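You operate a simulated robot arm through the tools that you are given. There is no shell and no other tool. Be economical: measure what you need, move in short steps, check, and stop when the job is done.

The job below is to be done with a simulated robot arm. You get a single attempt, and the scene is never put back.

JOB
Blot the ink drops and rub out the pencil marks.
Fine: use the blotter and the block eraser, and put both back. Set down upright: blotter, block eraser. What is to be rubbed or washed off counts as gone when no trace of it is left.

The check looks at the end state, three seconds after you hand in, the way a careful person would. Anything else that was tipped, shoved, dropped, spilled or broken makes it a failure.

ROBOT AND FRAMES
A 6-joint arm with a two-finger parallel gripper, fixed in place. Base frame: the origin is at the foot of the arm, x ahead of it, y to its left, z up; the work surface is at about z = 0. Lengths are in mm, angles in rad, forces in N, time in s.
With the tool pointing down near the work surface it reaches from about 120 to 500 mm from the base axis. Its first joint turns from -1.257 to 1.257 rad. Payload 0.65 kg.
The tool frame sits at the grasp point between the pads (the TCP): z along the fingers, y along the line on which they close. The tips reach 25 mm beyond it. Largest opening 76 mm; finger width 18, thickness 10; the body of the gripper, 36 by 78 mm, starts 45 mm behind the TCP.
Orientation is told as [roll, pitch, yaw] about the base's x, y, z axes, in that order, counted from this pose: with the fingers straight down and closing along the base's y, the tool's x points along the base's -x, its y along +y and its z along -z.

CONTROLS
- The arm moves only by the tool arm_command. Its argument "plan" is a list that holds one entry, the list of rows, each a list of 7 numbers: the shift along the tool's x, y, z in mm, then the turn, a rotation vector about the tool's x, y, z in rad, then the gripper command, from -1 (fully open) to 1 (shut), values between in proportion. In form: [[[x, y, z, wx, wy, wz, hand], ...]]. A call has 1 to 8 rows; each row is the pose to reach, as a shift and turn from the pose commanded when the call began, along the tool's axes at that moment. Rows are played at 5 a second. More than 50 mm and 0.15 rad between two rows, or a gripper value outside its range, and nothing of the call is played. A pose out of reach is approached as far as the arm can. The call stops where the force on the tool passes 60 N (or 10 N more than at its start, if that is more) or the arm is blocked; 0.2 s more then pass. The fingers move at their own pace (about 108 mm/s each) and stop on an object; they squeeze with about 23 N. The grip force told is the motor's: it shows also when the fingers shut on nothing. Time passes only in rows, and 0.2 s behind the last, so rows that repeat a pose let the fingers close. The reply holds the time, the measured pose of the TCP, the force on the tool along the base axes, the opening and the grip force, in the units named above and with some noise, with the torque about the TCP (base axes, N m) and any sound that the robot's microphone picked up.
- Cameras (640 x 400 px; columns grow to the right, rows downward): "scene" is fixed at [57.6, 271.2, 404.7]; the picture's right is [-0.76, -0.65, 0.00], its down [-0.35, 0.42, -0.84] and it looks along [0.54, -0.64, -0.55] (base axes); focal length 214 px, centre (320, 200). "wrist" rides on the gripper at [58, 11, -81] in the tool frame; the picture's right is [-0.18, 0.98, 0.00], its down [-0.75, -0.14, -0.64] and it looks along [-0.63, -0.12, 0.77] (tool axes); focal length 243 px, centre (320, 200). There is no depth. A picture from a camera that has moved, and an enlarged one, comes with that camera's place and axes in the base frame and with its lens.
- camera(camera): a new picture of that camera. No time passes.
- enlarge(camera, box): a new picture of the part [left, top, right, bottom] of that camera's present view, enlarged. No time passes.
- close_job(): hands the job in; it is judged then, once.

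Go step by step. Nothing tells you positions but the pictures and the camera data: compare them with the known pose of the tool, close in by small moves and look again before you grip or let go. The budget is 120 turns and 76 pictures, counting those below and the enlarged ones. Unless the task says otherwise, let go and move clear before handing in, and close with one line.

The tools are called after "Emit:" as a command line: name --argument value ..., lists and objects as JSON in quotes. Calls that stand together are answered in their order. arm_command: Moves the arm, as the interface text tells. Its arguments: {"type":"object","properties":{"plan":{"type":"array"}},"required":["plan"]} The other tools are called the same way: camera (camera) takes a picture; enlarge (camera, box) takes an enlarged picture of a part of a camera's view; close_job () hands the job in.

At the start:

```text
clock: 0.0
ee_pos: [298.9, 63.7, 302.5]
orientation: [0.001, -0.003, 0.001]
ft_force: [-0.2, -0.3, 0.5]
wrist_torque: [0.01, 0.01, -0.02]
grip_width: 76.0
gripper_force: 0.0
```

scene: 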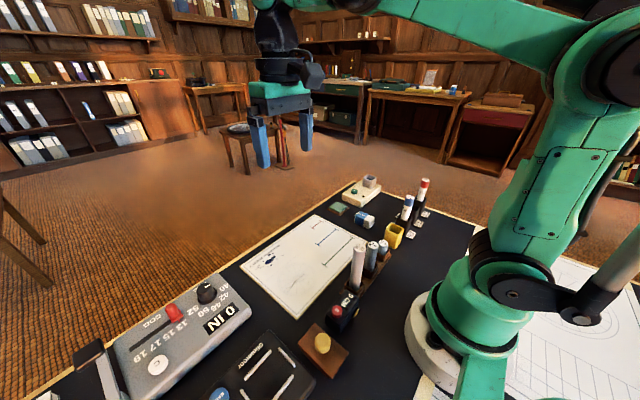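
wrist: 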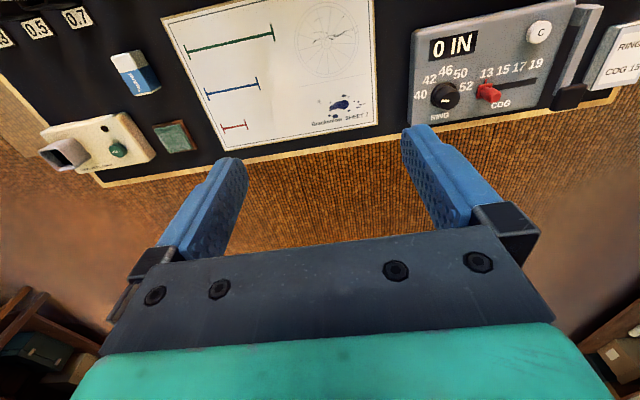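

I see a desk with a paper sheet (ink drops, a faint wheel drawing), a white/blue eraser block, a green pad and other tools. I'll look closer at these first.

Emit:
enlarge --camera "wrist" --box '[0, 0, 400, 200]'

Emit:
enlarge --camera "scene" --box '[230, 160, 470, 310]'

Emit:
enlarge --camera "scene" --box '[60, 260, 380, 400]'

```text
1.60 times, centred on (200, 100) of wrist
camera zoom: at [240.3, 75.7, 382.4], right [0.18, 0.98, 0.0], down [0.75, -0.14, 0.64], along [0.63, -0.12, -0.77], focal length 388 px, centre (512, 360)
```

zoom: 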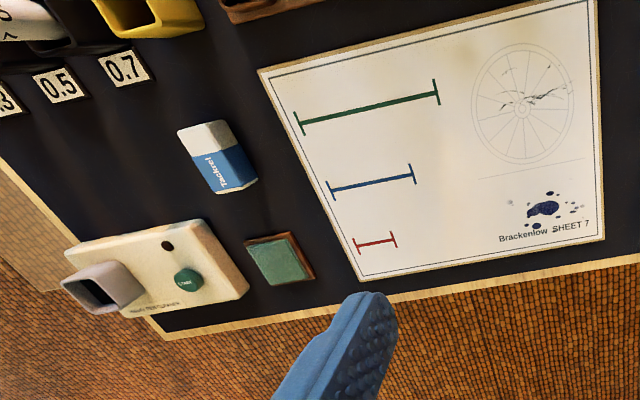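

```text
2.67 times, centred on (350, 235) of scene
camera zoom: at [57.6, 271.2, 404.7], right [-0.76, -0.65, 0.0], down [-0.35, 0.42, -0.84], along [0.54, -0.64, -0.55], focal length 572 px, centre (240, 107)
```

zoom: 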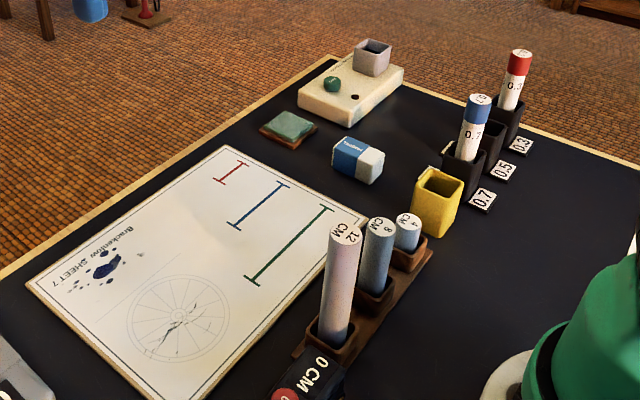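

```text
2.00 times, centred on (220, 330) of scene
camera zoom: at [57.6, 271.2, 404.7], right [-0.76, -0.65, 0.0], down [-0.35, 0.42, -0.84], along [0.54, -0.64, -0.55], focal length 429 px, centre (520, -60)
```

zoom: 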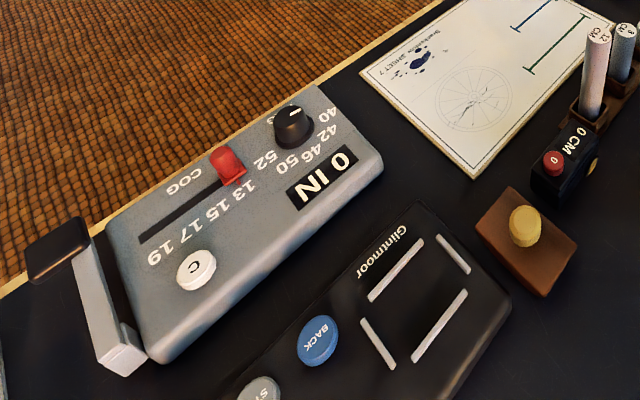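

The paper spans about x 226–412, y −126–137; ink is near (372, 80), pencil scribbles near (282, 82), the eraser near (273, −188), and the knobbed blotter near (155, 149). I'll move towards the blotter to see it from above.

Emit:
arm_command --plan '[[[30, 22, 0, 0, 0, 0, -1], [60, 44, 0, 0, 0, 0, -1], [90, 66, 0, 0, 0, 0, -1], [119, 86, 0, 0, 0, 0, -1], [119, 86, 30, 0, 0, 0, -1]]]'

Emit:
camera --camera "wrist"

```text
clock: 1.2
ee_pos: [178.9, 152.6, 272.1]
orientation: [0.002, -0.001, 0.0]
ft_force: [-0.3, 0.1, 0.0]
wrist_torque: [0.03, -0.01, 0.02]
grip_width: 76.0
gripper_force: 0.0
```

```text
70 pictures are left
camera wrist: at [120.5, 162.0, 352.7], right [0.18, 0.98, 0.0], down [0.75, -0.14, 0.64], along [0.63, -0.12, -0.77], focal length 243 px, centre (320, 200)
```

wrist: 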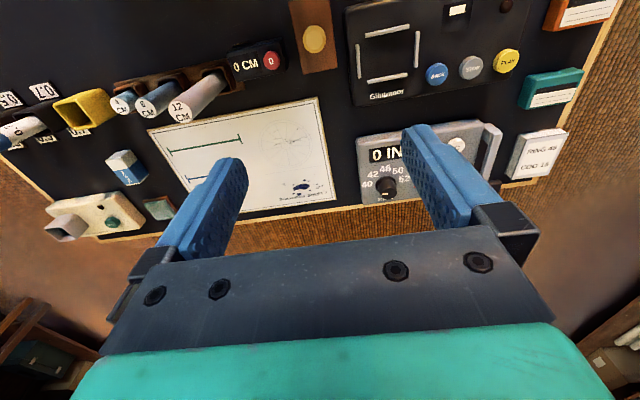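

Emit:
enlarge --camera "wrist" --box '[220, 0, 380, 100]'

Emit:
enlarge --camera "scene" --box '[270, 290, 400, 390]'

```text
4.00 times, centred on (300, 50) of wrist
camera zoom: at [120.5, 162.0, 352.7], right [0.18, 0.98, 0.0], down [0.75, -0.14, 0.64], along [0.63, -0.12, -0.77], focal length 970 px, centre (400, 800)
```

zoom: 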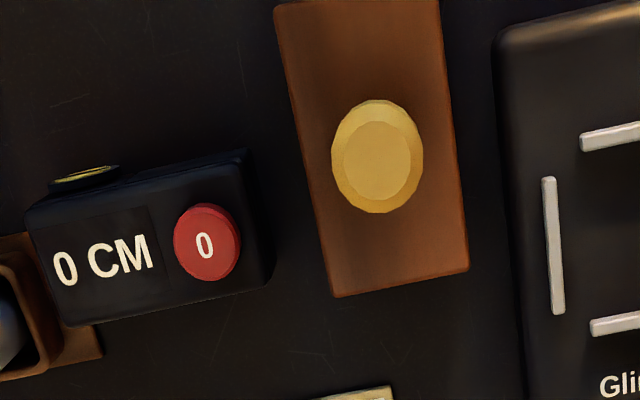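

```text
4.00 times, centred on (335, 340) of scene
camera zoom: at [57.6, 271.2, 404.7], right [-0.76, -0.65, 0.0], down [-0.35, 0.42, -0.84], along [0.54, -0.64, -0.55], focal length 858 px, centre (260, -360)
```

zoom: 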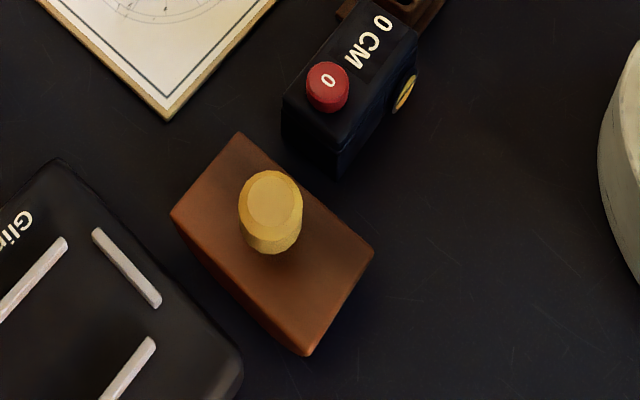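

The blotter block is about x 118–190, y 127–169, with its top near z 18 and the knob at about (154, 150), topping out near z 50. I'll narrow the gripper and descend above the knob, then check.

Emit:
arm_command --plan '[[[12, -1, 40, 0, 0, 0, -0.05], [25, -1, 80, 0, 0, 0, -0.05], [25, -1, 120, 0, 0, 0, -0.05], [25, -1, 160, 0, 0, 0, -0.05], [25, -1, 180, 0, 0, 0, -0.05], [25, -1, 180, 0, 0, 0, -0.05]]]'

Emit:
enlarge --camera "scene" --box '[270, 270, 400, 370]'

Emit:
camera --camera "wrist"

```text
clock: 2.6
ee_pos: [155.3, 149.1, 91.4]
orientation: [0.002, -0.002, 0.001]
ft_force: [0.3, -0.4, -0.1]
wrist_torque: [0.02, -0.02, -0.01]
grip_width: 40.1
gripper_force: 0.1
```

```text
4.00 times, centred on (335, 320) of scene
camera zoom: at [57.6, 271.1, 404.7], right [-0.76, -0.65, 0.0], down [-0.35, 0.42, -0.84], along [0.54, -0.64, -0.55], focal length 858 px, centre (260, -280)
```

zoom: 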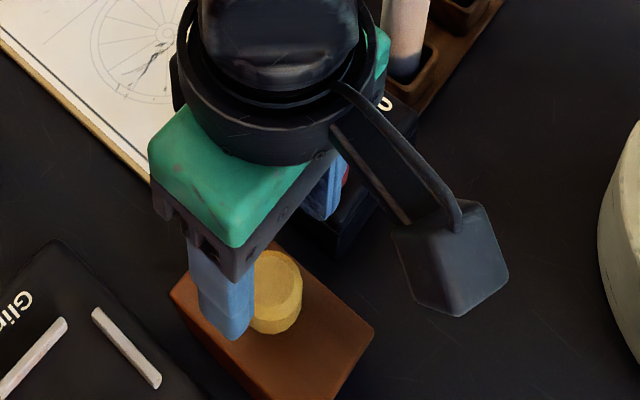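

```text
66 pictures are left
camera wrist: at [96.2, 160.5, 170.8], right [0.18, 0.98, 0.0], down [0.75, -0.14, 0.64], along [0.63, -0.12, -0.77], focal length 243 px, centre (320, 200)
```

wrist: 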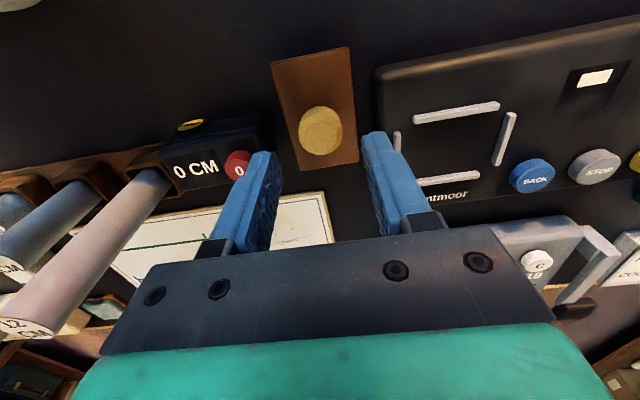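

The gripper is centred over the knob. I'll lower to z≈47 and close.

Emit:
arm_command --plan '[[[0, 0, 15, 0, 0, 0, -0.05], [0, 0, 30, 0, 0, 0, -0.05], [0, 0, 38, 0, 0, 0, -0.05], [0, 0, 44, 0, 0, 0, -0.05]]]'

Emit:
enlarge --camera "scene" --box '[270, 280, 400, 380]'

Emit:
camera --camera "wrist"

```text
clock: 3.6
ee_pos: [155.2, 148.8, 47.9]
orientation: [0.003, -0.004, 0.0]
ft_force: [0.2, -0.4, 0.3]
wrist_torque: [0.01, -0.01, -0.02]
grip_width: 39.7
gripper_force: 0.1
```

```text
4.00 times, centred on (335, 330) of scene
camera zoom: at [57.6, 271.2, 404.7], right [-0.76, -0.65, 0.0], down [-0.35, 0.42, -0.84], along [0.54, -0.64, -0.55], focal length 858 px, centre (260, -320)
```

zoom: 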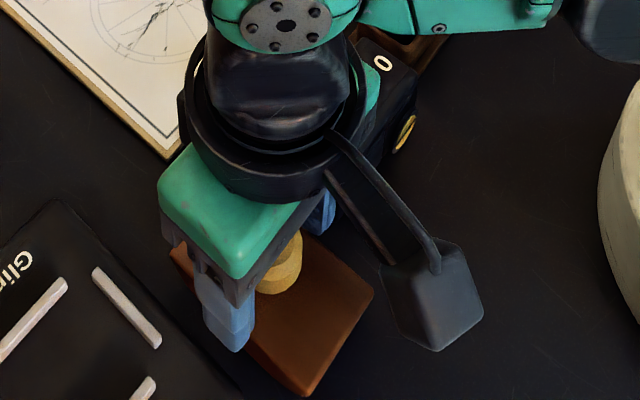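

```text
64 pictures are left
camera wrist: at [96.2, 160.5, 127.9], right [0.18, 0.98, 0.0], down [0.75, -0.14, 0.64], along [0.63, -0.12, -0.77], focal length 243 px, centre (320, 200)
```

wrist: 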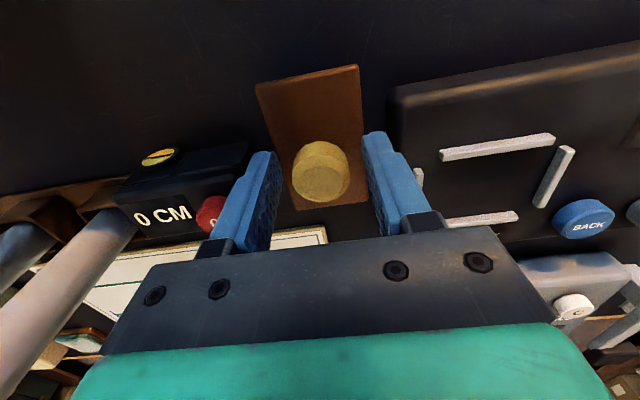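

The knob sits between the fingers, so I'll close and lift slightly.

Emit:
arm_command --plan '[[[0, 0, 0, 0, 0, 0, 1], [0, 0, 0, 0, 0, 0, 1], [0, 0, 0, 0, 0, 0, 1], [0, 0, -10, 0, 0, 0, 1], [0, 0, -30, 0, 0, 0, 1]]]'

Emit:
camera --camera "scene"

Emit:
camera --camera "wrist"

```text
clock: 4.8
ee_pos: [154.8, 149.9, 79.1]
orientation: [0.003, -0.002, 0.002]
ft_force: [0.4, -1.1, -0.2]
wrist_torque: [-0.01, 0.01, 0.01]
grip_width: 23.8
gripper_force: 22.7
```

```text
63 pictures are left
```

scene: 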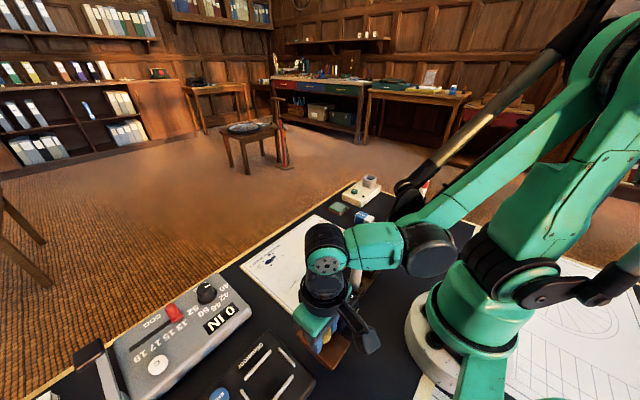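

```text
62 pictures are left
camera wrist: at [96.0, 160.5, 158.8], right [0.18, 0.98, 0.0], down [0.75, -0.14, 0.64], along [0.63, -0.12, -0.77], focal length 243 px, centre (320, 200)
```

wrist: 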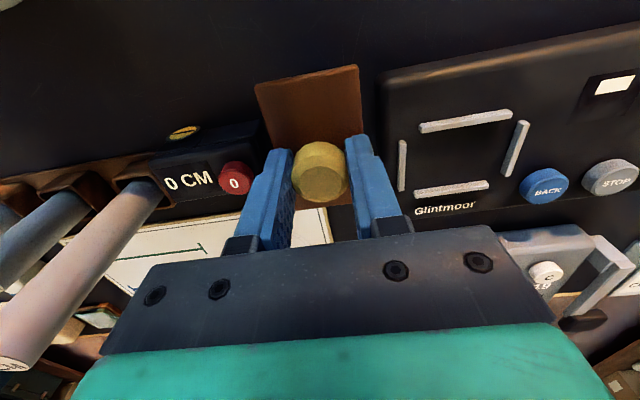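

The blotter is held (base is level with z≈48 of TCP when on the table). I'll raise it and carry it over the ink at about (374, 82).

Emit:
arm_command --plan '[[[0, 0, -35, 0, 0, 0, 1], [0, 0, -62, 0, 0, 0, 1], [-36, -11, -62, 0, 0, 0, 1], [-73, -22, -62, 0, 0, 0, 1], [-110, -33, -62, 0, 0, 0, 1], [-146, -45, -62, 0, 0, 0, 1], [-183, -56, -62, 0, 0, 0, 1], [-219, -67, -62, 0, 0, 0, 1]]]'

Emit:
camera --camera "scene"

Emit:
camera --camera "wrist"

```text
clock: 6.6
ee_pos: [373.9, 85.0, 142.6]
orientation: [0.002, -0.001, 0.001]
ft_force: [0.2, -0.4, -1.5]
wrist_torque: [0.02, 0.01, -0.01]
grip_width: 23.7
gripper_force: 23.0
```

```text
61 pictures are left
```

scene: 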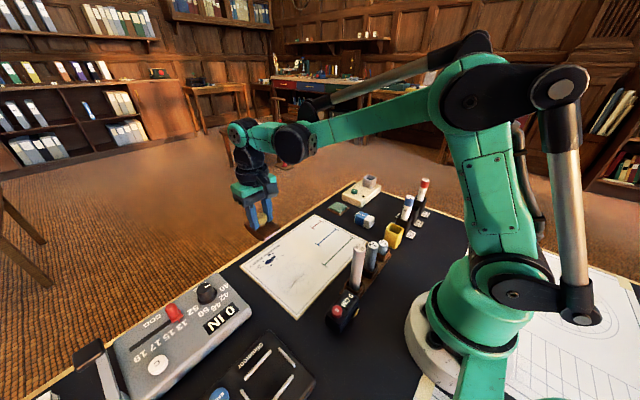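

```text
60 pictures are left
camera wrist: at [315.6, 95.5, 221.5], right [0.18, 0.98, 0.0], down [0.75, -0.14, 0.64], along [0.63, -0.12, -0.77], focal length 243 px, centre (320, 200)
```

wrist: 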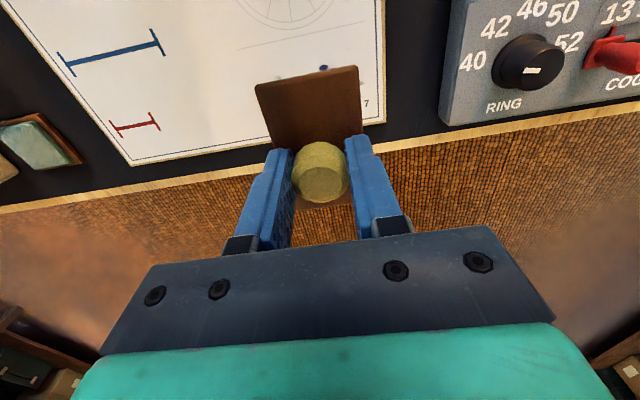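

The blotter is above the ink. I'll lower it to just above the paper first.

Emit:
arm_command --plan '[[[0, 0, 30, 0, 0, 0, 1], [0, 0, 60, 0, 0, 0, 1], [0, 0, 80, 0, 0, 0, 1], [0, 0, 86, 0, 0, 0, 1]]]'

Emit:
enlarge --camera "scene" --box '[210, 200, 330, 290]'

```text
clock: 7.6
ee_pos: [374.1, 84.0, 53.8]
orientation: [0.002, -0.001, 0.001]
ft_force: [0.0, -0.1, -0.4]
wrist_torque: [0.0, 0.03, -0.01]
grip_width: 23.9
gripper_force: 23.2
```

```text
4.44 times, centred on (270, 245) of scene
camera zoom: at [57.6, 271.2, 404.7], right [-0.76, -0.65, 0.0], down [-0.35, 0.42, -0.84], along [0.54, -0.64, -0.55], focal length 953 px, centre (542, 0)
```

zoom: 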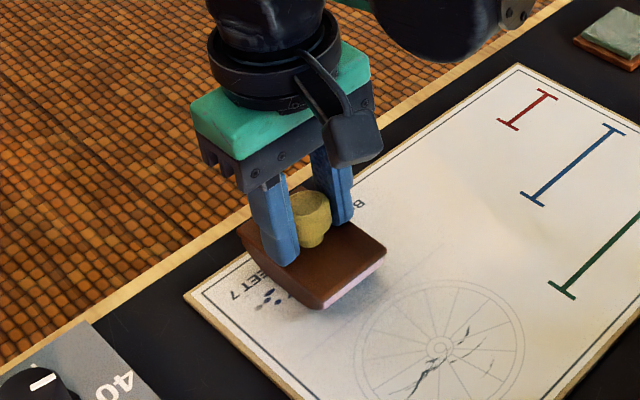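

It is a rocker blotter with a curved underside, so contact is along the middle line. I'll press down gently here and see how much it takes up.

Emit:
arm_command --plan '[[[0, 0, 2, 0, 0, 0, 1], [0, 0, 4, 0, 0, 0, 1], [0, 0, 5, 0, 0, 0, 1], [0, 0, 6, 0, 0, 0, 1]]]'

```text
clock: 8.5
ee_pos: [372.8, 83.9, 51.1]
orientation: [0.002, 0.001, 0.002]
ft_force: [-0.5, 1.8, 23.8]
wrist_torque: [-0.05, -0.03, 0.02]
grip_width: 24.3
gripper_force: 23.2
stopped in row 4: the force on the tool passed its limit at 66 N (the readings are from after the stop); the commanded pose is now the measured one
```

Contact is at TCP z≈51. I'll lift and inspect the result.

Emit:
arm_command --plan '[[[0, 0, -5, 0, 0, 0, 1], [0, 0, -30, 0, 0, 0, 1], [0, 0, -60, 0, 0, 0, 1], [40, 0, -90, 0, 0, 0, 1], [80, 0, -120, 0, 0, 0, 1], [110, 0, -140, 0, 0, 0, 1]]]'

Emit:
camera --camera "wrist"

Emit:
enlarge --camera "scene" --box '[220, 210, 340, 300]'

```text
clock: 9.9
ee_pos: [263.9, 84.7, 189.0]
orientation: [0.004, 0.002, 0.003]
ft_force: [0.2, -0.5, -0.2]
wrist_torque: [0.0, 0.0, -0.01]
grip_width: 24.2
gripper_force: 23.2
```

```text
58 pictures are left
camera wrist: at [205.7, 95.2, 269.9], right [0.18, 0.98, 0.0], down [0.75, -0.14, 0.64], along [0.63, -0.12, -0.77], focal length 243 px, centre (320, 200)
```

wrist: 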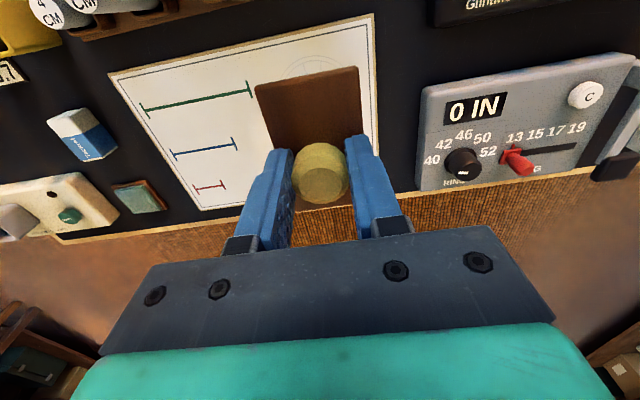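

```text
4.44 times, centred on (280, 255) of scene
camera zoom: at [57.7, 271.2, 404.7], right [-0.76, -0.65, 0.0], down [-0.35, 0.42, -0.84], along [0.54, -0.64, -0.55], focal length 953 px, centre (498, -44)
```

zoom: 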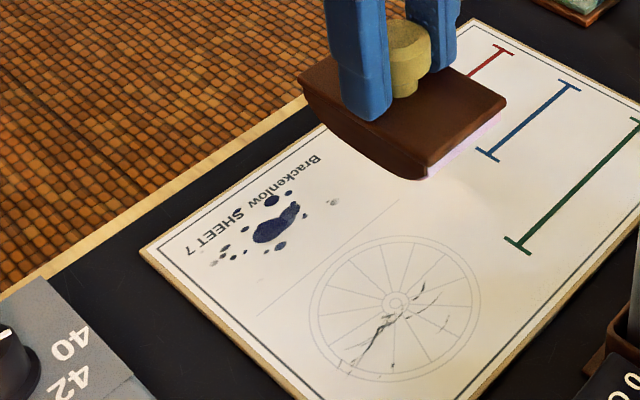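

The main blot still looks present; I'll look closer to see whether a strip was taken up.

Emit:
enlarge --camera "scene" --box '[240, 240, 300, 280]'

```text
10.00 times, centred on (270, 260) of scene
camera zoom: at [57.7, 271.2, 404.7], right [-0.76, -0.65, 0.0], down [-0.35, 0.42, -0.84], along [0.54, -0.64, -0.55], focal length 2145 px, centre (820, -400)
```

zoom: 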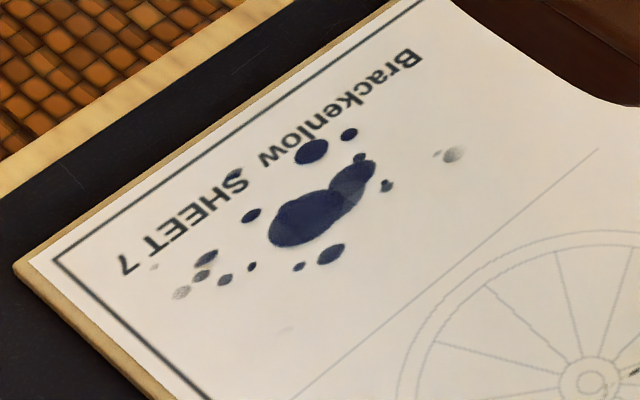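

There's a lightened strip at the −y end of the blot, so pressing may work only partly. I'll check the blotter's curved underside before rocking it.

Emit:
enlarge --camera "scene" --box '[265, 205, 325, 250]'

```text
8.89 times, centred on (295, 228) of scene
camera zoom: at [57.7, 271.2, 404.7], right [-0.76, -0.65, 0.0], down [-0.35, 0.42, -0.84], along [0.54, -0.64, -0.55], focal length 1906 px, centre (542, -44)
```

zoom: 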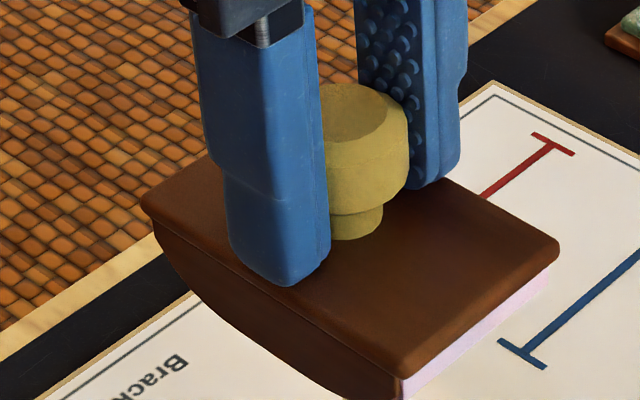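

The underside has a radius of about 75 mm. I'll go back over the ink and find light contact, then rock it fore and aft.

Emit:
arm_command --plan '[[[-38, -1, 30, 0, 0, 0, 1], [-76, -2, 60, 0, 0, 0, 1], [-111, -2, 90, 0, 0, 0, 1], [-111, -2, 120, 0, 0, 0, 1], [-111, -2, 136, 0, 0, 0, 1], [-111, -2, 138.5, 0, 0, 0, 1], [-111, -2, 139.5, 0, 0, 0, 1]]]'

```text
clock: 11.5
ee_pos: [374.4, 83.2, 49.5]
orientation: [0.0, 0.001, 0.003]
ft_force: [-0.2, 0.5, 3.7]
wrist_torque: [-0.08, -0.06, -0.03]
grip_width: 24.2
gripper_force: 23.1
```

Light contact (3.7 N), with the torque pointing to the −y edge touching first. I'll add a small roll correction and a bit more pressure, then rock.

Emit:
arm_command --plan '[[[0, 0, 0.3, 0.012, 0, 0, 1], [0, 0, 0.7, 0.012, 0, 0, 1], [0, 0, 0.7, 0.012, 0, 0, 1]]]'

```text
clock: 12.3
ee_pos: [375.9, 81.6, 51.1]
orientation: [-0.01, -0.003, 0.003]
ft_force: [2.9, 8.6, 36.9]
wrist_torque: [0.65, -0.09, -0.02]
grip_width: 24.0
gripper_force: 22.5
```

That was slightly overcorrected; I'll halve the roll and ease off.

Emit:
arm_command --plan '[[[0, 0, 0, -0.006, 0, 0, 1], [0, 0, 0, -0.006, 0, 0, 1]]]'

```text
clock: 12.9
ee_pos: [374.3, 82.1, 50.8]
orientation: [-0.004, -0.002, 0.002]
ft_force: [3.5, 8.7, 58.5]
wrist_torque: [0.41, -0.14, 0.06]
grip_width: 23.9
gripper_force: 23.2
```

Now I'll rock it ±0.24 rad with rolling translation, slightly eased off.

Emit:
arm_command --plan '[[[-5.8, 0, -0.6, 0, 0.12, 0, 1], [-11.6, 0, -1.1, 0, 0.24, 0, 1], [-5.8, 0, -0.6, 0, 0.12, 0, 1], [0, 0, -0.4, 0, 0, 0, 1], [5.8, 0, -0.6, 0, -0.12, 0, 1], [11.6, 0, -1.1, 0, -0.24, 0, 1], [5.8, 0, -0.6, 0, -0.12, 0, 1], [0, 0, -0.4, 0, 0, 0, 1]]]'

```text
clock: 13.3
ee_pos: [377.1, 82.4, 51.5]
orientation: [-0.003, 0.044, 0.003]
ft_force: [-1.6, 1.3, 26.3]
wrist_torque: [0.07, -0.54, 0.0]
grip_width: 24.1
gripper_force: 22.9
stopped in row 1: the force on the tool passed its limit at 77 N (the readings are from after the stop); the commanded pose is now the measured one
```

It stopped on force early in the rock. I'll lift clear and check the ink.

Emit:
arm_command --plan '[[[0, 0, -5, 0, 0, 0, 1], [0, 0, -30, 0, 0, 0, 1], [0, 0, -60, 0, 0, 0, 1], [40, 0, -90, 0, -0.044, 0, 1], [80, 0, -120, 0, -0.044, 0, 1], [110, 0, -140, 0, -0.044, 0, 1]]]'

Emit:
enlarge --camera "scene" --box '[240, 240, 300, 280]'

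Emit:
enlarge --camera "scene" --box '[265, 205, 325, 250]'

```text
clock: 14.7
ee_pos: [272.5, 82.4, 196.8]
orientation: [-0.004, 0.001, 0.003]
ft_force: [-0.2, -0.8, -0.4]
wrist_torque: [0.02, 0.03, 0.01]
grip_width: 24.2
gripper_force: 23.4
```

```text
10.00 times, centred on (270, 260) of scene
camera zoom: at [57.7, 271.2, 404.7], right [-0.76, -0.65, 0.0], down [-0.35, 0.42, -0.84], along [0.54, -0.64, -0.55], focal length 2145 px, centre (820, -400)
```

zoom: 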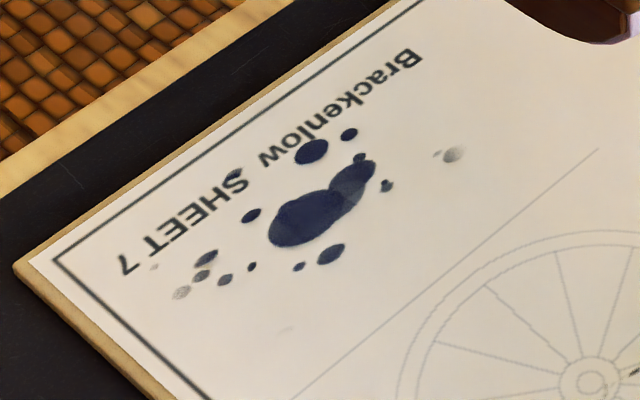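

```text
8.89 times, centred on (295, 228) of scene
camera zoom: at [57.7, 271.2, 404.7], right [-0.76, -0.65, 0.0], down [-0.35, 0.42, -0.84], along [0.54, -0.64, -0.55], focal length 1906 px, centre (542, -44)
```

zoom: 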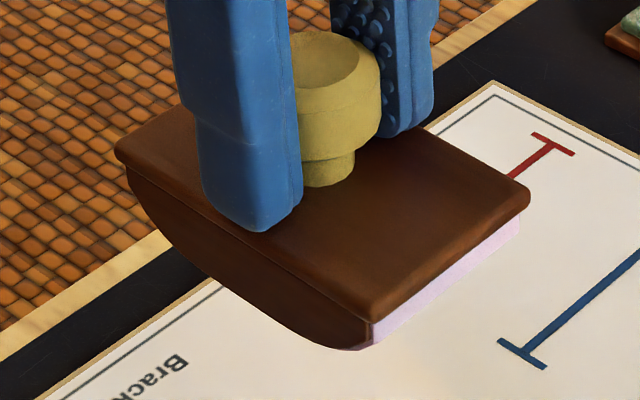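

The ink is unchanged and the torques suggest the middle of the underside is fairly flat. I'll try a steady, longer press at moderate force.

Emit:
arm_command --plan '[[[-38, 0, 40, 0, 0, 0, 1], [-76, 0, 80, 0, 0, 0, 1], [-101, 0, 115, 0, 0, 0, 1], [-101, 0, 135, 0, 0, 0, 1], [-101, 0, 142, 0, 0, 0, 1], [-101, 0, 144, 0, 0, 0, 1], [-101, 0, 144.6, 0, 0, 0, 1]]]'

```text
refused: row 1 steps farther than a row can; nothing moved
```

Emit:
arm_command --plan '[[[-30, 0, 35, 0, 0, 0, 1], [-60, 0, 70, 0, 0, 0, 1], [-90, 0, 100, 0, 0, 0, 1], [-101, 0, 132, 0, 0, 0, 1], [-101, 0, 142, 0, 0, 0, 1], [-101, 0, 144, 0, 0, 0, 1], [-101, 0, 144.6, 0, 0, 0, 1]]]'

```text
clock: 16.3
ee_pos: [374.0, 82.5, 50.5]
orientation: [-0.005, 0.0, 0.005]
ft_force: [-0.6, 0.4, 0.9]
wrist_torque: [0.08, 0.02, 0.0]
grip_width: 24.1
gripper_force: 22.9
```

Emit:
arm_command --plan '[[[0, 0, 0.4, 0, 0, 0, 1], [0, 0, 0.4, 0, 0, 0, 1]]]'

```text
clock: 16.9
ee_pos: [374.5, 81.8, 51.5]
orientation: [-0.005, -0.002, 0.003]
ft_force: [1.9, 1.1, 7.7]
wrist_torque: [0.19, 0.1, -0.06]
grip_width: 24.1
gripper_force: 23.7
```

Emit:
arm_command --plan '[[[0, 0, 0.2, -0.002, 0.002, 0, 1], [0, 0, 0.2, -0.002, 0.002, 0, 1], [0, 0, 0.2, -0.002, 0.002, 0, 1], [0, 0, 0.2, -0.002, 0.002, 0, 1], [0, 0, 0.2, -0.002, 0.002, 0, 1], [0, 0, 0.2, -0.002, 0.002, 0, 1]]]'

```text
clock: 18.3
ee_pos: [375.1, 83.6, 50.6]
orientation: [-0.004, 0.001, 0.003]
ft_force: [1.9, -0.4, 24.8]
wrist_torque: [0.12, 0.34, 0.01]
grip_width: 24.2
gripper_force: 23.0
```

Emit:
arm_command --plan '[[[0, 0, -5, 0, 0, 0, 1], [0, 0, -30, 0, 0, 0, 1], [0, -40, -50, 0, 0, 0, 1], [0, -85, -50, 0, 0, 0, 1]]]'

Emit:
enlarge --camera "scene" --box '[240, 240, 300, 280]'

```text
clock: 19.3
ee_pos: [372.1, -4.0, 100.5]
orientation: [-0.004, -0.001, 0.004]
ft_force: [-0.1, 1.1, -0.5]
wrist_torque: [0.03, -0.02, 0.03]
grip_width: 24.2
gripper_force: 22.8
```

```text
10.00 times, centred on (270, 260) of scene
camera zoom: at [57.6, 271.2, 404.7], right [-0.76, -0.65, 0.0], down [-0.35, 0.42, -0.84], along [0.54, -0.64, -0.55], focal length 2145 px, centre (820, -400)
```

zoom: 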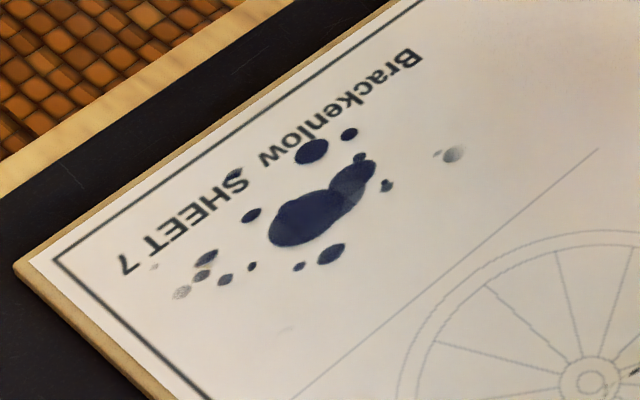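

Pressing alone changes nothing, so it needs rocking. I'll go back to light contact and rock it with gentle force.

Emit:
arm_command --plan '[[[0, 40, 0, 0, 0, 0, 1], [0, 85, 0, 0, 0, 0, 1], [0, 85, 30, 0, 0, 0, 1], [0, 85, 46, 0, 0, 0, 1], [0, 85, 49.3, 0, 0, 0, 1], [0, 85, 49.7, 0, 0, 0, 1]]]'

Emit:
arm_command --plan '[[[-3.5, 0, -0.15, 0, 0.075, 0, 1], [-7, 0, -0.6, 0, 0.15, 0, 1], [-3.5, 0, -0.15, 0, 0.075, 0, 1], [0, 0, 0, 0, 0, 0, 1], [3.5, 0, -0.15, 0, -0.075, 0, 1], [7, 0, -0.6, 0, -0.15, 0, 1], [3.5, 0, -0.15, 0, -0.075, 0, 1], [0, 0, 0, 0, 0, 0, 1]]]'

```text
clock: 20.7
ee_pos: [374.2, 83.0, 51.1]
orientation: [-0.002, 0.003, 0.004]
ft_force: [-3.8, -1.0, 23.2]
wrist_torque: [0.1, 0.32, 0.02]
grip_width: 23.9
gripper_force: 22.7
```

```text
clock: 21.2
ee_pos: [378.3, 82.5, 52.5]
orientation: [-0.001, 0.095, 0.003]
ft_force: [-1.8, -0.5, 22.4]
wrist_torque: [0.06, -0.42, 0.03]
grip_width: 24.2
gripper_force: 23.1
stopped in row 2: the force on the tool passed its limit at 65 N (the readings are from after the stop); the commanded pose is now the measured one
```

Emit:
arm_command --plan '[[[0, 0, -5, 0, 0, 0, 1], [0, 0, -30, 0, -0.095, 0, 1], [0, -40, -50, 0, -0.095, 0, 1], [0, -85, -50, 0, -0.095, 0, 1]]]'

Emit:
enlarge --camera "scene" --box '[240, 240, 300, 280]'

Emit:
enlarge --camera "scene" --box '[260, 200, 330, 250]'

```text
clock: 22.2
ee_pos: [385.0, -5.0, 101.8]
orientation: [-0.003, -0.001, 0.005]
ft_force: [-0.3, 0.1, -0.9]
wrist_torque: [0.0, -0.03, 0.01]
grip_width: 24.0
gripper_force: 23.7
```

```text
10.00 times, centred on (270, 260) of scene
camera zoom: at [57.6, 271.2, 404.7], right [-0.76, -0.65, 0.0], down [-0.35, 0.42, -0.84], along [0.54, -0.64, -0.55], focal length 2145 px, centre (820, -400)
```

zoom: 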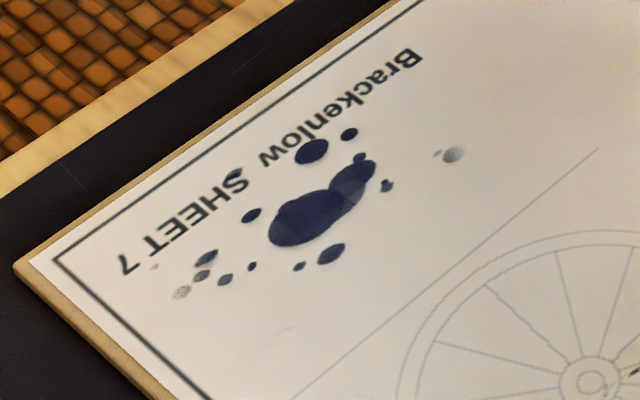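

```text
8.00 times, centred on (295, 225) of scene
camera zoom: at [57.6, 271.2, 404.7], right [-0.76, -0.65, 0.0], down [-0.35, 0.42, -0.84], along [0.54, -0.64, -0.55], focal length 1716 px, centre (520, 0)
```

zoom: 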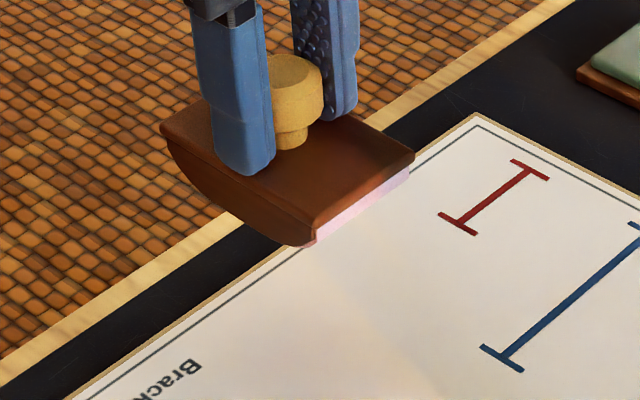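

There's a hint of change only where the edge slid, so a light rubbing motion seems to be what takes the ink. I'll return to light contact and slide in short strokes.

Emit:
arm_command --plan '[[[5, 40, 0, 0, 0, 0, 1], [9, 85, 0, 0, 0, 0, 1], [9, 85, 30, 0, 0, 0, 1], [9, 85, 46, 0, 0, 0, 1], [9, 85, 49.5, 0, 0, 0, 1], [9, 85, 50.4, 0, 0, 0, 1]]]'

```text
clock: 23.6
ee_pos: [374.6, 83.4, 51.5]
orientation: [-0.002, 0.002, 0.003]
ft_force: [2.9, 0.8, 14.8]
wrist_torque: [0.07, 0.18, -0.03]
grip_width: 23.8
gripper_force: 23.2
```

Emit:
arm_command --plan '[[[0, 8, 0, 0, 0, 0, 1], [0, 16, 0, 0, 0, 0, 1], [0, 8, 0, 0, 0, 0, 1], [0, 0, 0, 0, 0, 0, 1], [0, -8, 0, 0, 0, 0, 1], [0, -16, 0, 0, 0, 0, 1], [0, -8, 0, 0, 0, 0, 1], [0, 0, 0, 0, 0, 0, 1]]]'

Emit:
arm_command --plan '[[[0, 0, -5, 0, 0, 0, 1], [0, 0, -30, 0, 0, 0, 1], [0, -40, -50, 0, 0, 0, 1], [0, -85, -50, 0, 0, 0, 1]]]'

Emit:
enlarge --camera "scene" --box '[240, 240, 300, 280]'

```text
clock: 25.4
ee_pos: [376.5, 82.4, 50.8]
orientation: [-0.002, 0.001, 0.004]
ft_force: [-0.1, -2.6, 5.6]
wrist_torque: [-0.06, 0.15, 0.09]
grip_width: 24.0
gripper_force: 22.5
```

```text
clock: 26.4
ee_pos: [374.2, -1.5, 99.7]
orientation: [-0.002, -0.003, 0.004]
ft_force: [-0.7, 0.0, -0.7]
wrist_torque: [-0.02, 0.01, 0.0]
grip_width: 24.0
gripper_force: 22.8
```

```text
10.00 times, centred on (270, 260) of scene
camera zoom: at [57.6, 271.2, 404.7], right [-0.76, -0.65, 0.0], down [-0.35, 0.42, -0.84], along [0.54, -0.64, -0.55], focal length 2145 px, centre (820, -400)
```

zoom: 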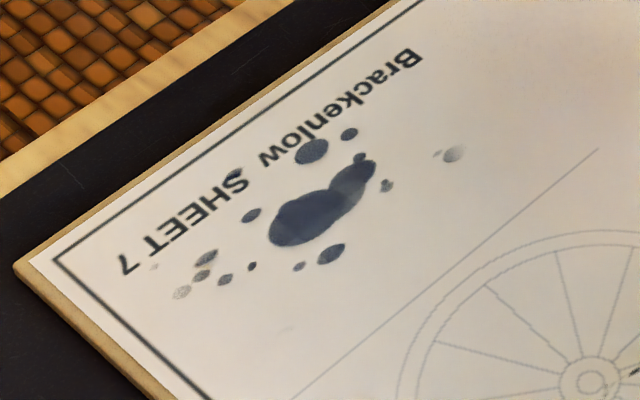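

Rubbing works: the ink has faded evenly with no smearing. I'll continue with more and longer strokes.

Emit:
arm_command --plan '[[[0, 40, 0, 0, 0, 0, 1], [0, 85, 0, 0, 0, 0, 1], [0, 85, 30, 0, 0, 0, 1], [0, 85, 46, 0, 0, 0, 1], [0, 85, 49.5, 0, 0, 0, 1], [0, 85, 50.1, 0, 0, 0, 1]]]'

Emit:
arm_command --plan '[[[0, 15, 0, 0, 0, 0, 1], [0, 30, 0, 0, 0, 0, 1], [0, 10, 0, 0, 0, 0, 1], [0, -10, 0, 0, 0, 0, 1], [0, -30, 0, 0, 0, 0, 1], [0, -10, 0, 0, 0, 0, 1], [0, 10, 0, 0, 0, 0, 1], [0, 30, 0, 0, 0, 0, 1]]]'

Emit:
arm_command --plan '[[[-4, -20, 0, 0, 0, 0, 1], [-4, -40, 0, 0, 0, 0, 1], [-4, -60, 0, 0, 0, 0, 1], [-4, -40, 0, 0, 0, 0, 1], [-4, -20, 0, 0, 0, 0, 1], [-4, 0, 0, 0, 0, 0, 1], [0, -15, 0, 0, 0, 0, 1], [0, -30, 0, 0, 0, 0, 1]]]'

Emit:
arm_command --plan '[[[0, 0, -5, 0, 0, 0, 1], [0, 0, -30, 0, 0, 0, 1], [0, -40, -50, 0, 0, 0, 1], [0, -85, -50, 0, 0, 0, 1]]]'

Emit:
enlarge --camera "scene" --box '[240, 240, 300, 280]'

```text
clock: 27.8
ee_pos: [375.1, 82.3, 50.7]
orientation: [-0.002, 0.0, 0.004]
ft_force: [-0.1, 0.1, -1.6]
wrist_torque: [-0.01, -0.02, 0.02]
grip_width: 24.1
gripper_force: 23.1
```

```text
clock: 29.6
ee_pos: [374.2, 113.2, 51.9]
orientation: [-0.004, 0.0, 0.003]
ft_force: [-0.7, -1.3, 4.2]
wrist_torque: [0.01, 0.13, 0.05]
grip_width: 24.3
gripper_force: 23.1
```

```text
clock: 31.4
ee_pos: [375.3, 82.2, 52.3]
orientation: [-0.002, -0.001, 0.004]
ft_force: [-0.1, 3.8, 11.2]
wrist_torque: [0.21, 0.23, -0.13]
grip_width: 24.4
gripper_force: 23.0
```

```text
clock: 32.4
ee_pos: [377.0, -4.5, 101.2]
orientation: [-0.001, -0.002, 0.003]
ft_force: [0.0, 0.7, 0.2]
wrist_torque: [0.03, 0.03, 0.0]
grip_width: 24.2
gripper_force: 23.1
```

```text
10.00 times, centred on (270, 260) of scene
camera zoom: at [57.6, 271.2, 404.7], right [-0.76, -0.65, 0.0], down [-0.35, 0.42, -0.84], along [0.54, -0.64, -0.55], focal length 2145 px, centre (820, -400)
```

zoom: 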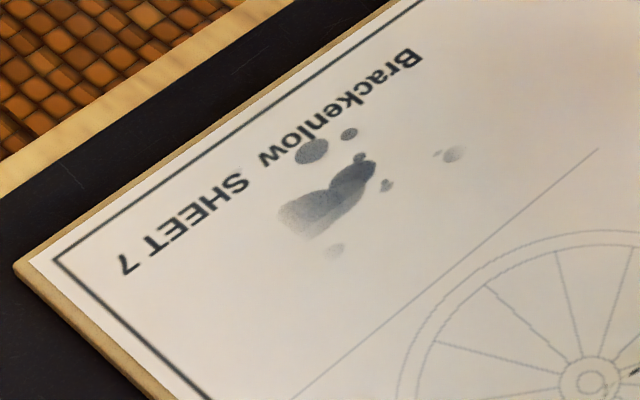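

The +y half is clear and the printed text is intact. I'll continue on the remaining part, shifted to lower y.

Emit:
arm_command --plan '[[[0, 35, 0, -0.002, 0, 0, 1], [0, 75, 0, -0.002, 0, 0, 1], [0, 75, 30, -0.002, 0, 0, 1], [0, 75, 46, -0.002, 0, 0, 1], [0, 75, 49.5, -0.002, 0, 0, 1], [0, 75, 50.2, -0.002, 0, 0, 1]]]'

Emit:
arm_command --plan '[[[0, 10, 0, 0, 0, 0, 1], [0, -10, 0, 0, 0, 0, 1], [0, -30, 0, 0, 0, 0, 1], [0, -10, 0, 0, 0, 0, 1], [0, 10, 0, 0, 0, 0, 1], [0, -10, 0, 0, 0, 0, 1], [0, -30, 0, 0, 0, 0, 1], [0, -10, 0, 0, 0, 0, 1]]]'

Emit:
arm_command --plan '[[[-6, 15, 0, 0, 0, 0, 1], [-6, 0, 0, 0, 0, 0, 1], [-6, -20, 0, 0, 0, 0, 1], [-6, -30, 0, 0, 0, 0, 1], [8, -20, 0, 0, 0, 0, 1], [8, 0, 0, 0, 0, 0, 1], [8, 15, 0, 0, 0, 0, 1], [8, 0, 0, 0, 0, 0, 1]]]'

Emit:
arm_command --plan '[[[0, -20, 0, 0, 0, 0, 1], [0, 0, 0, 0, 0, 0, 1], [0, 20, 0, 0, 0, 0, 1], [0, 20, -30, 0, 0, 0, 1], [0, -20, -50, 0, 0, 0, 1], [0, -65, -50, 0, 0, 0, 1]]]'

Emit:
enlarge --camera "scene" --box '[240, 240, 300, 280]'

```text
clock: 33.8
ee_pos: [374.1, 71.8, 50.9]
orientation: [0.0, 0.0, 0.003]
ft_force: [-0.7, -0.3, 9.2]
wrist_torque: [-0.03, 0.23, 0.0]
grip_width: 23.8
gripper_force: 22.7
```

```text
clock: 35.6
ee_pos: [374.5, 62.3, 51.3]
orientation: [-0.002, 0.0, 0.003]
ft_force: [0.2, -10.4, 25.2]
wrist_torque: [-0.23, 0.08, 0.04]
grip_width: 24.3
gripper_force: 22.7
```

```text
clock: 37.4
ee_pos: [366.4, 63.1, 50.4]
orientation: [0.001, 0.0, 0.002]
ft_force: [0.5, 4.9, 12.6]
wrist_torque: [0.12, 0.05, -0.02]
grip_width: 23.9
gripper_force: 23.4
```

```text
clock: 38.8
ee_pos: [366.7, -2.1, 100.8]
orientation: [0.0, 0.0, 0.003]
ft_force: [-0.1, -0.7, -0.8]
wrist_torque: [0.02, 0.01, 0.01]
grip_width: 23.7
gripper_force: 23.3
```

```text
10.00 times, centred on (270, 260) of scene
camera zoom: at [57.6, 271.2, 404.7], right [-0.76, -0.65, 0.0], down [-0.35, 0.42, -0.84], along [0.54, -0.64, -0.55], focal length 2145 px, centre (820, -400)
```

zoom: 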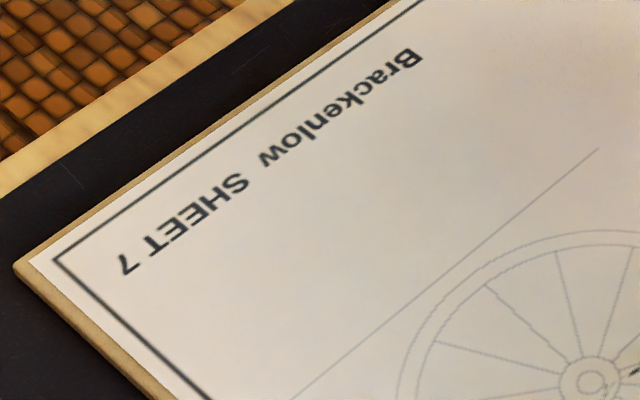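

The ink is no longer visible. I'll make one more full pass for safety, then return the blotter.

Emit:
arm_command --plan '[[[-5, 45, 0, 0, 0, 0, 1], [-10, 90, 0, 0, 0, 0, 1], [-10, 112, 30, 0, 0, 0, 1], [-10, 112, 46, 0, 0, 0, 1], [-10, 112, 49.5, 0, 0, 0, 1], [-10, 112, 50.1, 0, 0, 0, 1]]]'

Emit:
arm_command --plan '[[[0, -18, 0, 0, 0, 0, 1], [0, -36, 0, 0, 0, 0, 1], [0, -54, 0, 0, 0, 0, 1], [0, -65, 0, 0, 0, 0, 1], [0, -45, 0, 0, 0, 0, 1], [0, -25, 0, 0, 0, 0, 1], [0, -5, 0, 0, 0, 0, 1], [0, -5, -20, 0, 0, 0, 1]]]'

Emit:
arm_command --plan '[[[10, 0, -40, 0, 0, 0, 1], [40, 6, -70, 0, 0, 0, 1], [80, 13, -70, 0, 0, 0, 1], [120, 20, -70, 0, 0, 0, 1], [160, 30, -70, 0, 0, 0, 1], [200, 39, -70, 0, 0, 0, 1], [221, 43, -70, 0, 0, 0, 1]]]'

Emit:
camera --camera "wrist"

Emit:
enlarge --camera "scene" --box '[270, 270, 400, 370]'

```text
clock: 40.2
ee_pos: [376.3, 110.6, 49.3]
orientation: [-0.001, 0.0, 0.003]
ft_force: [-1.7, -1.9, 15.4]
wrist_torque: [-0.04, 0.04, 0.01]
grip_width: 23.8
gripper_force: 22.9
```

```text
clock: 42.0
ee_pos: [376.7, 106.9, 69.8]
orientation: [0.001, 0.002, 0.004]
ft_force: [-0.2, -0.1, -0.7]
wrist_torque: [0.05, 0.03, -0.01]
grip_width: 24.5
gripper_force: 23.2
```

```text
clock: 43.6
ee_pos: [155.0, 145.3, 140.8]
orientation: [0.0, -0.002, 0.002]
ft_force: [-0.8, -0.3, -0.4]
wrist_torque: [0.01, -0.02, 0.0]
grip_width: 23.9
gripper_force: 23.5
```

```text
46 pictures are left
camera wrist: at [96.5, 155.7, 221.3], right [0.18, 0.98, 0.0], down [0.75, -0.14, 0.64], along [0.63, -0.12, -0.77], focal length 243 px, centre (320, 200)
```

wrist: 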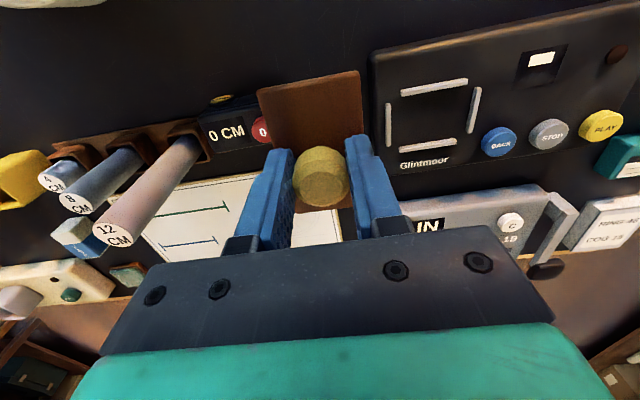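

```text
4.00 times, centred on (335, 320) of scene
camera zoom: at [57.7, 271.1, 404.7], right [-0.76, -0.65, 0.0], down [-0.35, 0.42, -0.84], along [0.54, -0.64, -0.55], focal length 858 px, centre (260, -280)
```

zoom: 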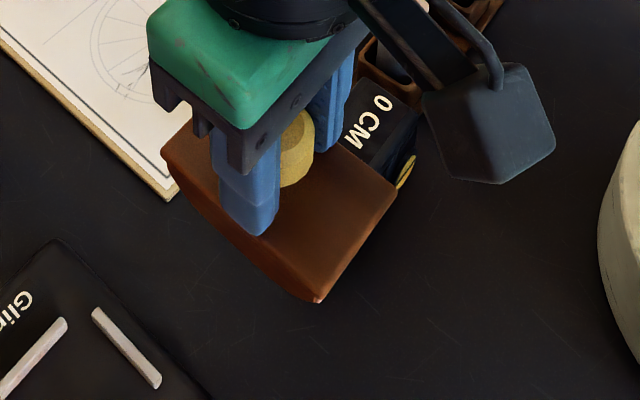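

The blotter is over its home spot, about 5 mm low in y. I'll correct and lower it.

Emit:
arm_command --plan '[[[0.3, 4.8, 0, 0, 0, 0, 1], [0.3, 4.8, 40, 0, 0, 0, 1], [0.3, 4.8, 75, 0, 0, 0, 1], [0.3, 4.8, 90, 0, 0, 0, 1], [0.3, 4.8, 91.5, 0, 0, 0, 1]]]'

```text
clock: 44.8
ee_pos: [155.0, 151.9, 49.8]
orientation: [0.0, 0.0, 0.003]
ft_force: [0.0, -1.2, -1.5]
wrist_torque: [0.02, 0.01, 0.01]
grip_width: 24.1
gripper_force: 22.2
```

Emit:
arm_command --plan '[[[0, 0, 0.7, 0, 0, 0, 1], [0, 0, 1.2, 0, 0, 0, 1]]]'

```text
clock: 45.4
ee_pos: [154.8, 152.1, 48.4]
orientation: [-0.001, -0.001, 0.003]
ft_force: [0.5, -0.4, -0.4]
wrist_torque: [0.02, -0.01, 0.0]
grip_width: 24.0
gripper_force: 23.0
```

Emit:
arm_command --plan '[[[0, 0, 0.5, 0, 0, 0, 1], [0, 0, 0.9, 0, 0, 0, 1]]]'

```text
clock: 46.0
ee_pos: [155.3, 152.0, 47.8]
orientation: [0.0, -0.001, 0.003]
ft_force: [0.5, -0.1, -0.6]
wrist_torque: [0.0, 0.04, 0.02]
grip_width: 23.8
gripper_force: 22.8
```

Emit:
arm_command --plan '[[[0, 0, 0.4, 0, 0, 0, 1], [0, 0, 0.8, 0, 0, 0, 1]]]'

Emit:
camera --camera "wrist"

Emit:
enlarge --camera "scene" --box '[290, 310, 370, 370]'

```text
clock: 46.6
ee_pos: [155.3, 152.4, 47.1]
orientation: [0.001, 0.001, 0.004]
ft_force: [0.3, -0.7, -0.3]
wrist_torque: [-0.01, 0.02, -0.01]
grip_width: 24.1
gripper_force: 23.1
```

```text
44 pictures are left
camera wrist: at [96.9, 162.7, 127.4], right [0.18, 0.98, 0.0], down [0.75, -0.14, 0.64], along [0.63, -0.12, -0.77], focal length 243 px, centre (320, 200)
```

wrist: 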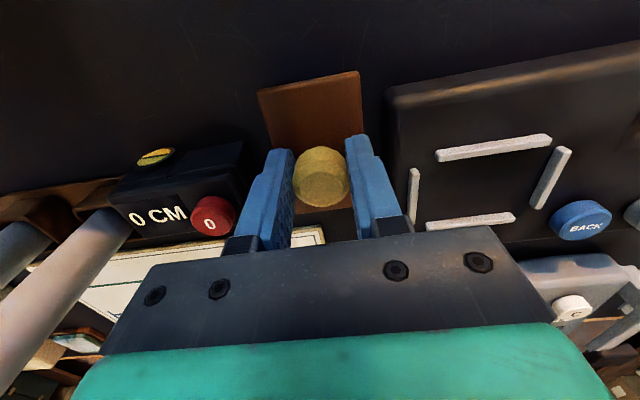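

```text
6.67 times, centred on (330, 340) of scene
camera zoom: at [57.6, 271.2, 404.7], right [-0.76, -0.65, 0.0], down [-0.35, 0.42, -0.84], along [0.54, -0.64, -0.55], focal length 1430 px, centre (253, -733)
```

zoom: 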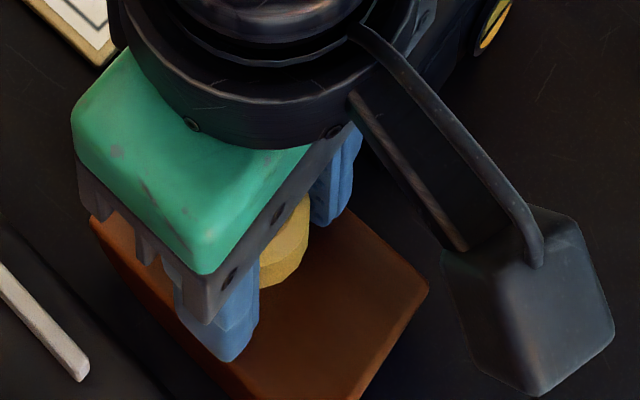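

It's still just off the table and about 2 mm too far in y. I'll correct that and keep feeling downward.

Emit:
arm_command --plan '[[[0.5, -2.1, 0, 0, 0, 0, 1], [0.5, -2.1, 0.5, 0, 0, 0, 1], [0.5, -2.1, 1.0, 0, 0, 0, 1]]]'

Emit:
arm_command --plan '[[[0, 0, 0.4, 0, 0, 0, 1], [0, 0, 0.8, 0, 0, 0, 1]]]'

```text
clock: 47.3
ee_pos: [155.1, 149.8, 45.8]
orientation: [-0.003, -0.001, 0.004]
ft_force: [-1.6, -0.4, 40.4]
wrist_torque: [0.04, -0.01, 0.02]
grip_width: 24.1
gripper_force: 23.1
stopped in row 3: the force on the tool passed its limit at 68 N (the readings are from after the stop); the commanded pose is now the measured one
```

```text
clock: 47.7
ee_pos: [154.8, 149.6, 47.6]
orientation: [-0.002, -0.001, 0.003]
ft_force: [-1.7, -1.5, 41.1]
wrist_torque: [0.1, 0.0, 0.03]
grip_width: 23.9
gripper_force: 23.0
stopped in row 1: the force on the tool passed its limit at 66 N (the readings are from after the stop); the commanded pose is now the measured one
```

It's on the table. I'll ease off, open, and rise.

Emit:
arm_command --plan '[[[0, 0, -0.5, 0, 0, 0, 1], [0, 0, -0.5, 0, 0, 0, -0.05], [0, 0, -0.5, 0, 0, 0, -0.05], [0, 0, -0.5, 0, 0, 0, -0.05], [0, 0, -25, 0, 0, 0, -0.05], [0, 0, -60, 0, 0, 0, -0.05], [0, 0, -100, 0, 0, 0, -0.05]]]'

Emit:
camera --camera "wrist"

Emit:
enlarge --camera "scene" --box '[270, 290, 400, 390]'

```text
clock: 49.3
ee_pos: [156.2, 151.0, 144.7]
orientation: [-0.001, -0.002, 0.002]
ft_force: [0.0, -0.5, 0.6]
wrist_torque: [-0.02, -0.01, 0.01]
grip_width: 39.8
gripper_force: 0.0
```

```text
42 pictures are left
camera wrist: at [98.0, 162.4, 225.9], right [0.18, 0.98, 0.0], down [0.75, -0.14, 0.64], along [0.63, -0.12, -0.77], focal length 243 px, centre (320, 200)
```

wrist: 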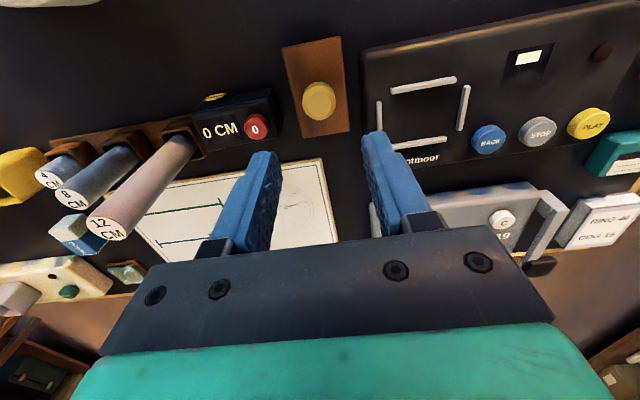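

```text
4.00 times, centred on (335, 340) of scene
camera zoom: at [57.6, 271.1, 404.7], right [-0.76, -0.65, 0.0], down [-0.35, 0.42, -0.84], along [0.54, -0.64, -0.55], focal length 858 px, centre (260, -360)
```

zoom: 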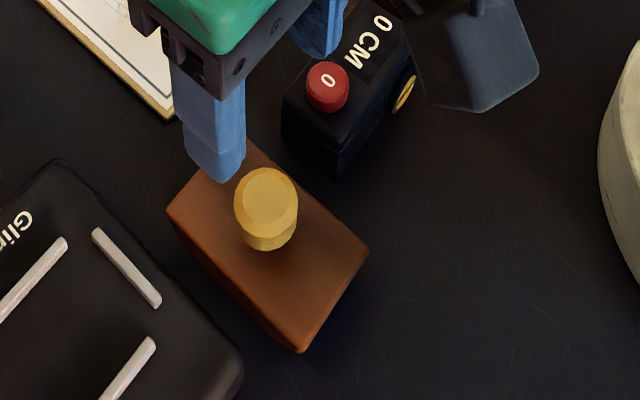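

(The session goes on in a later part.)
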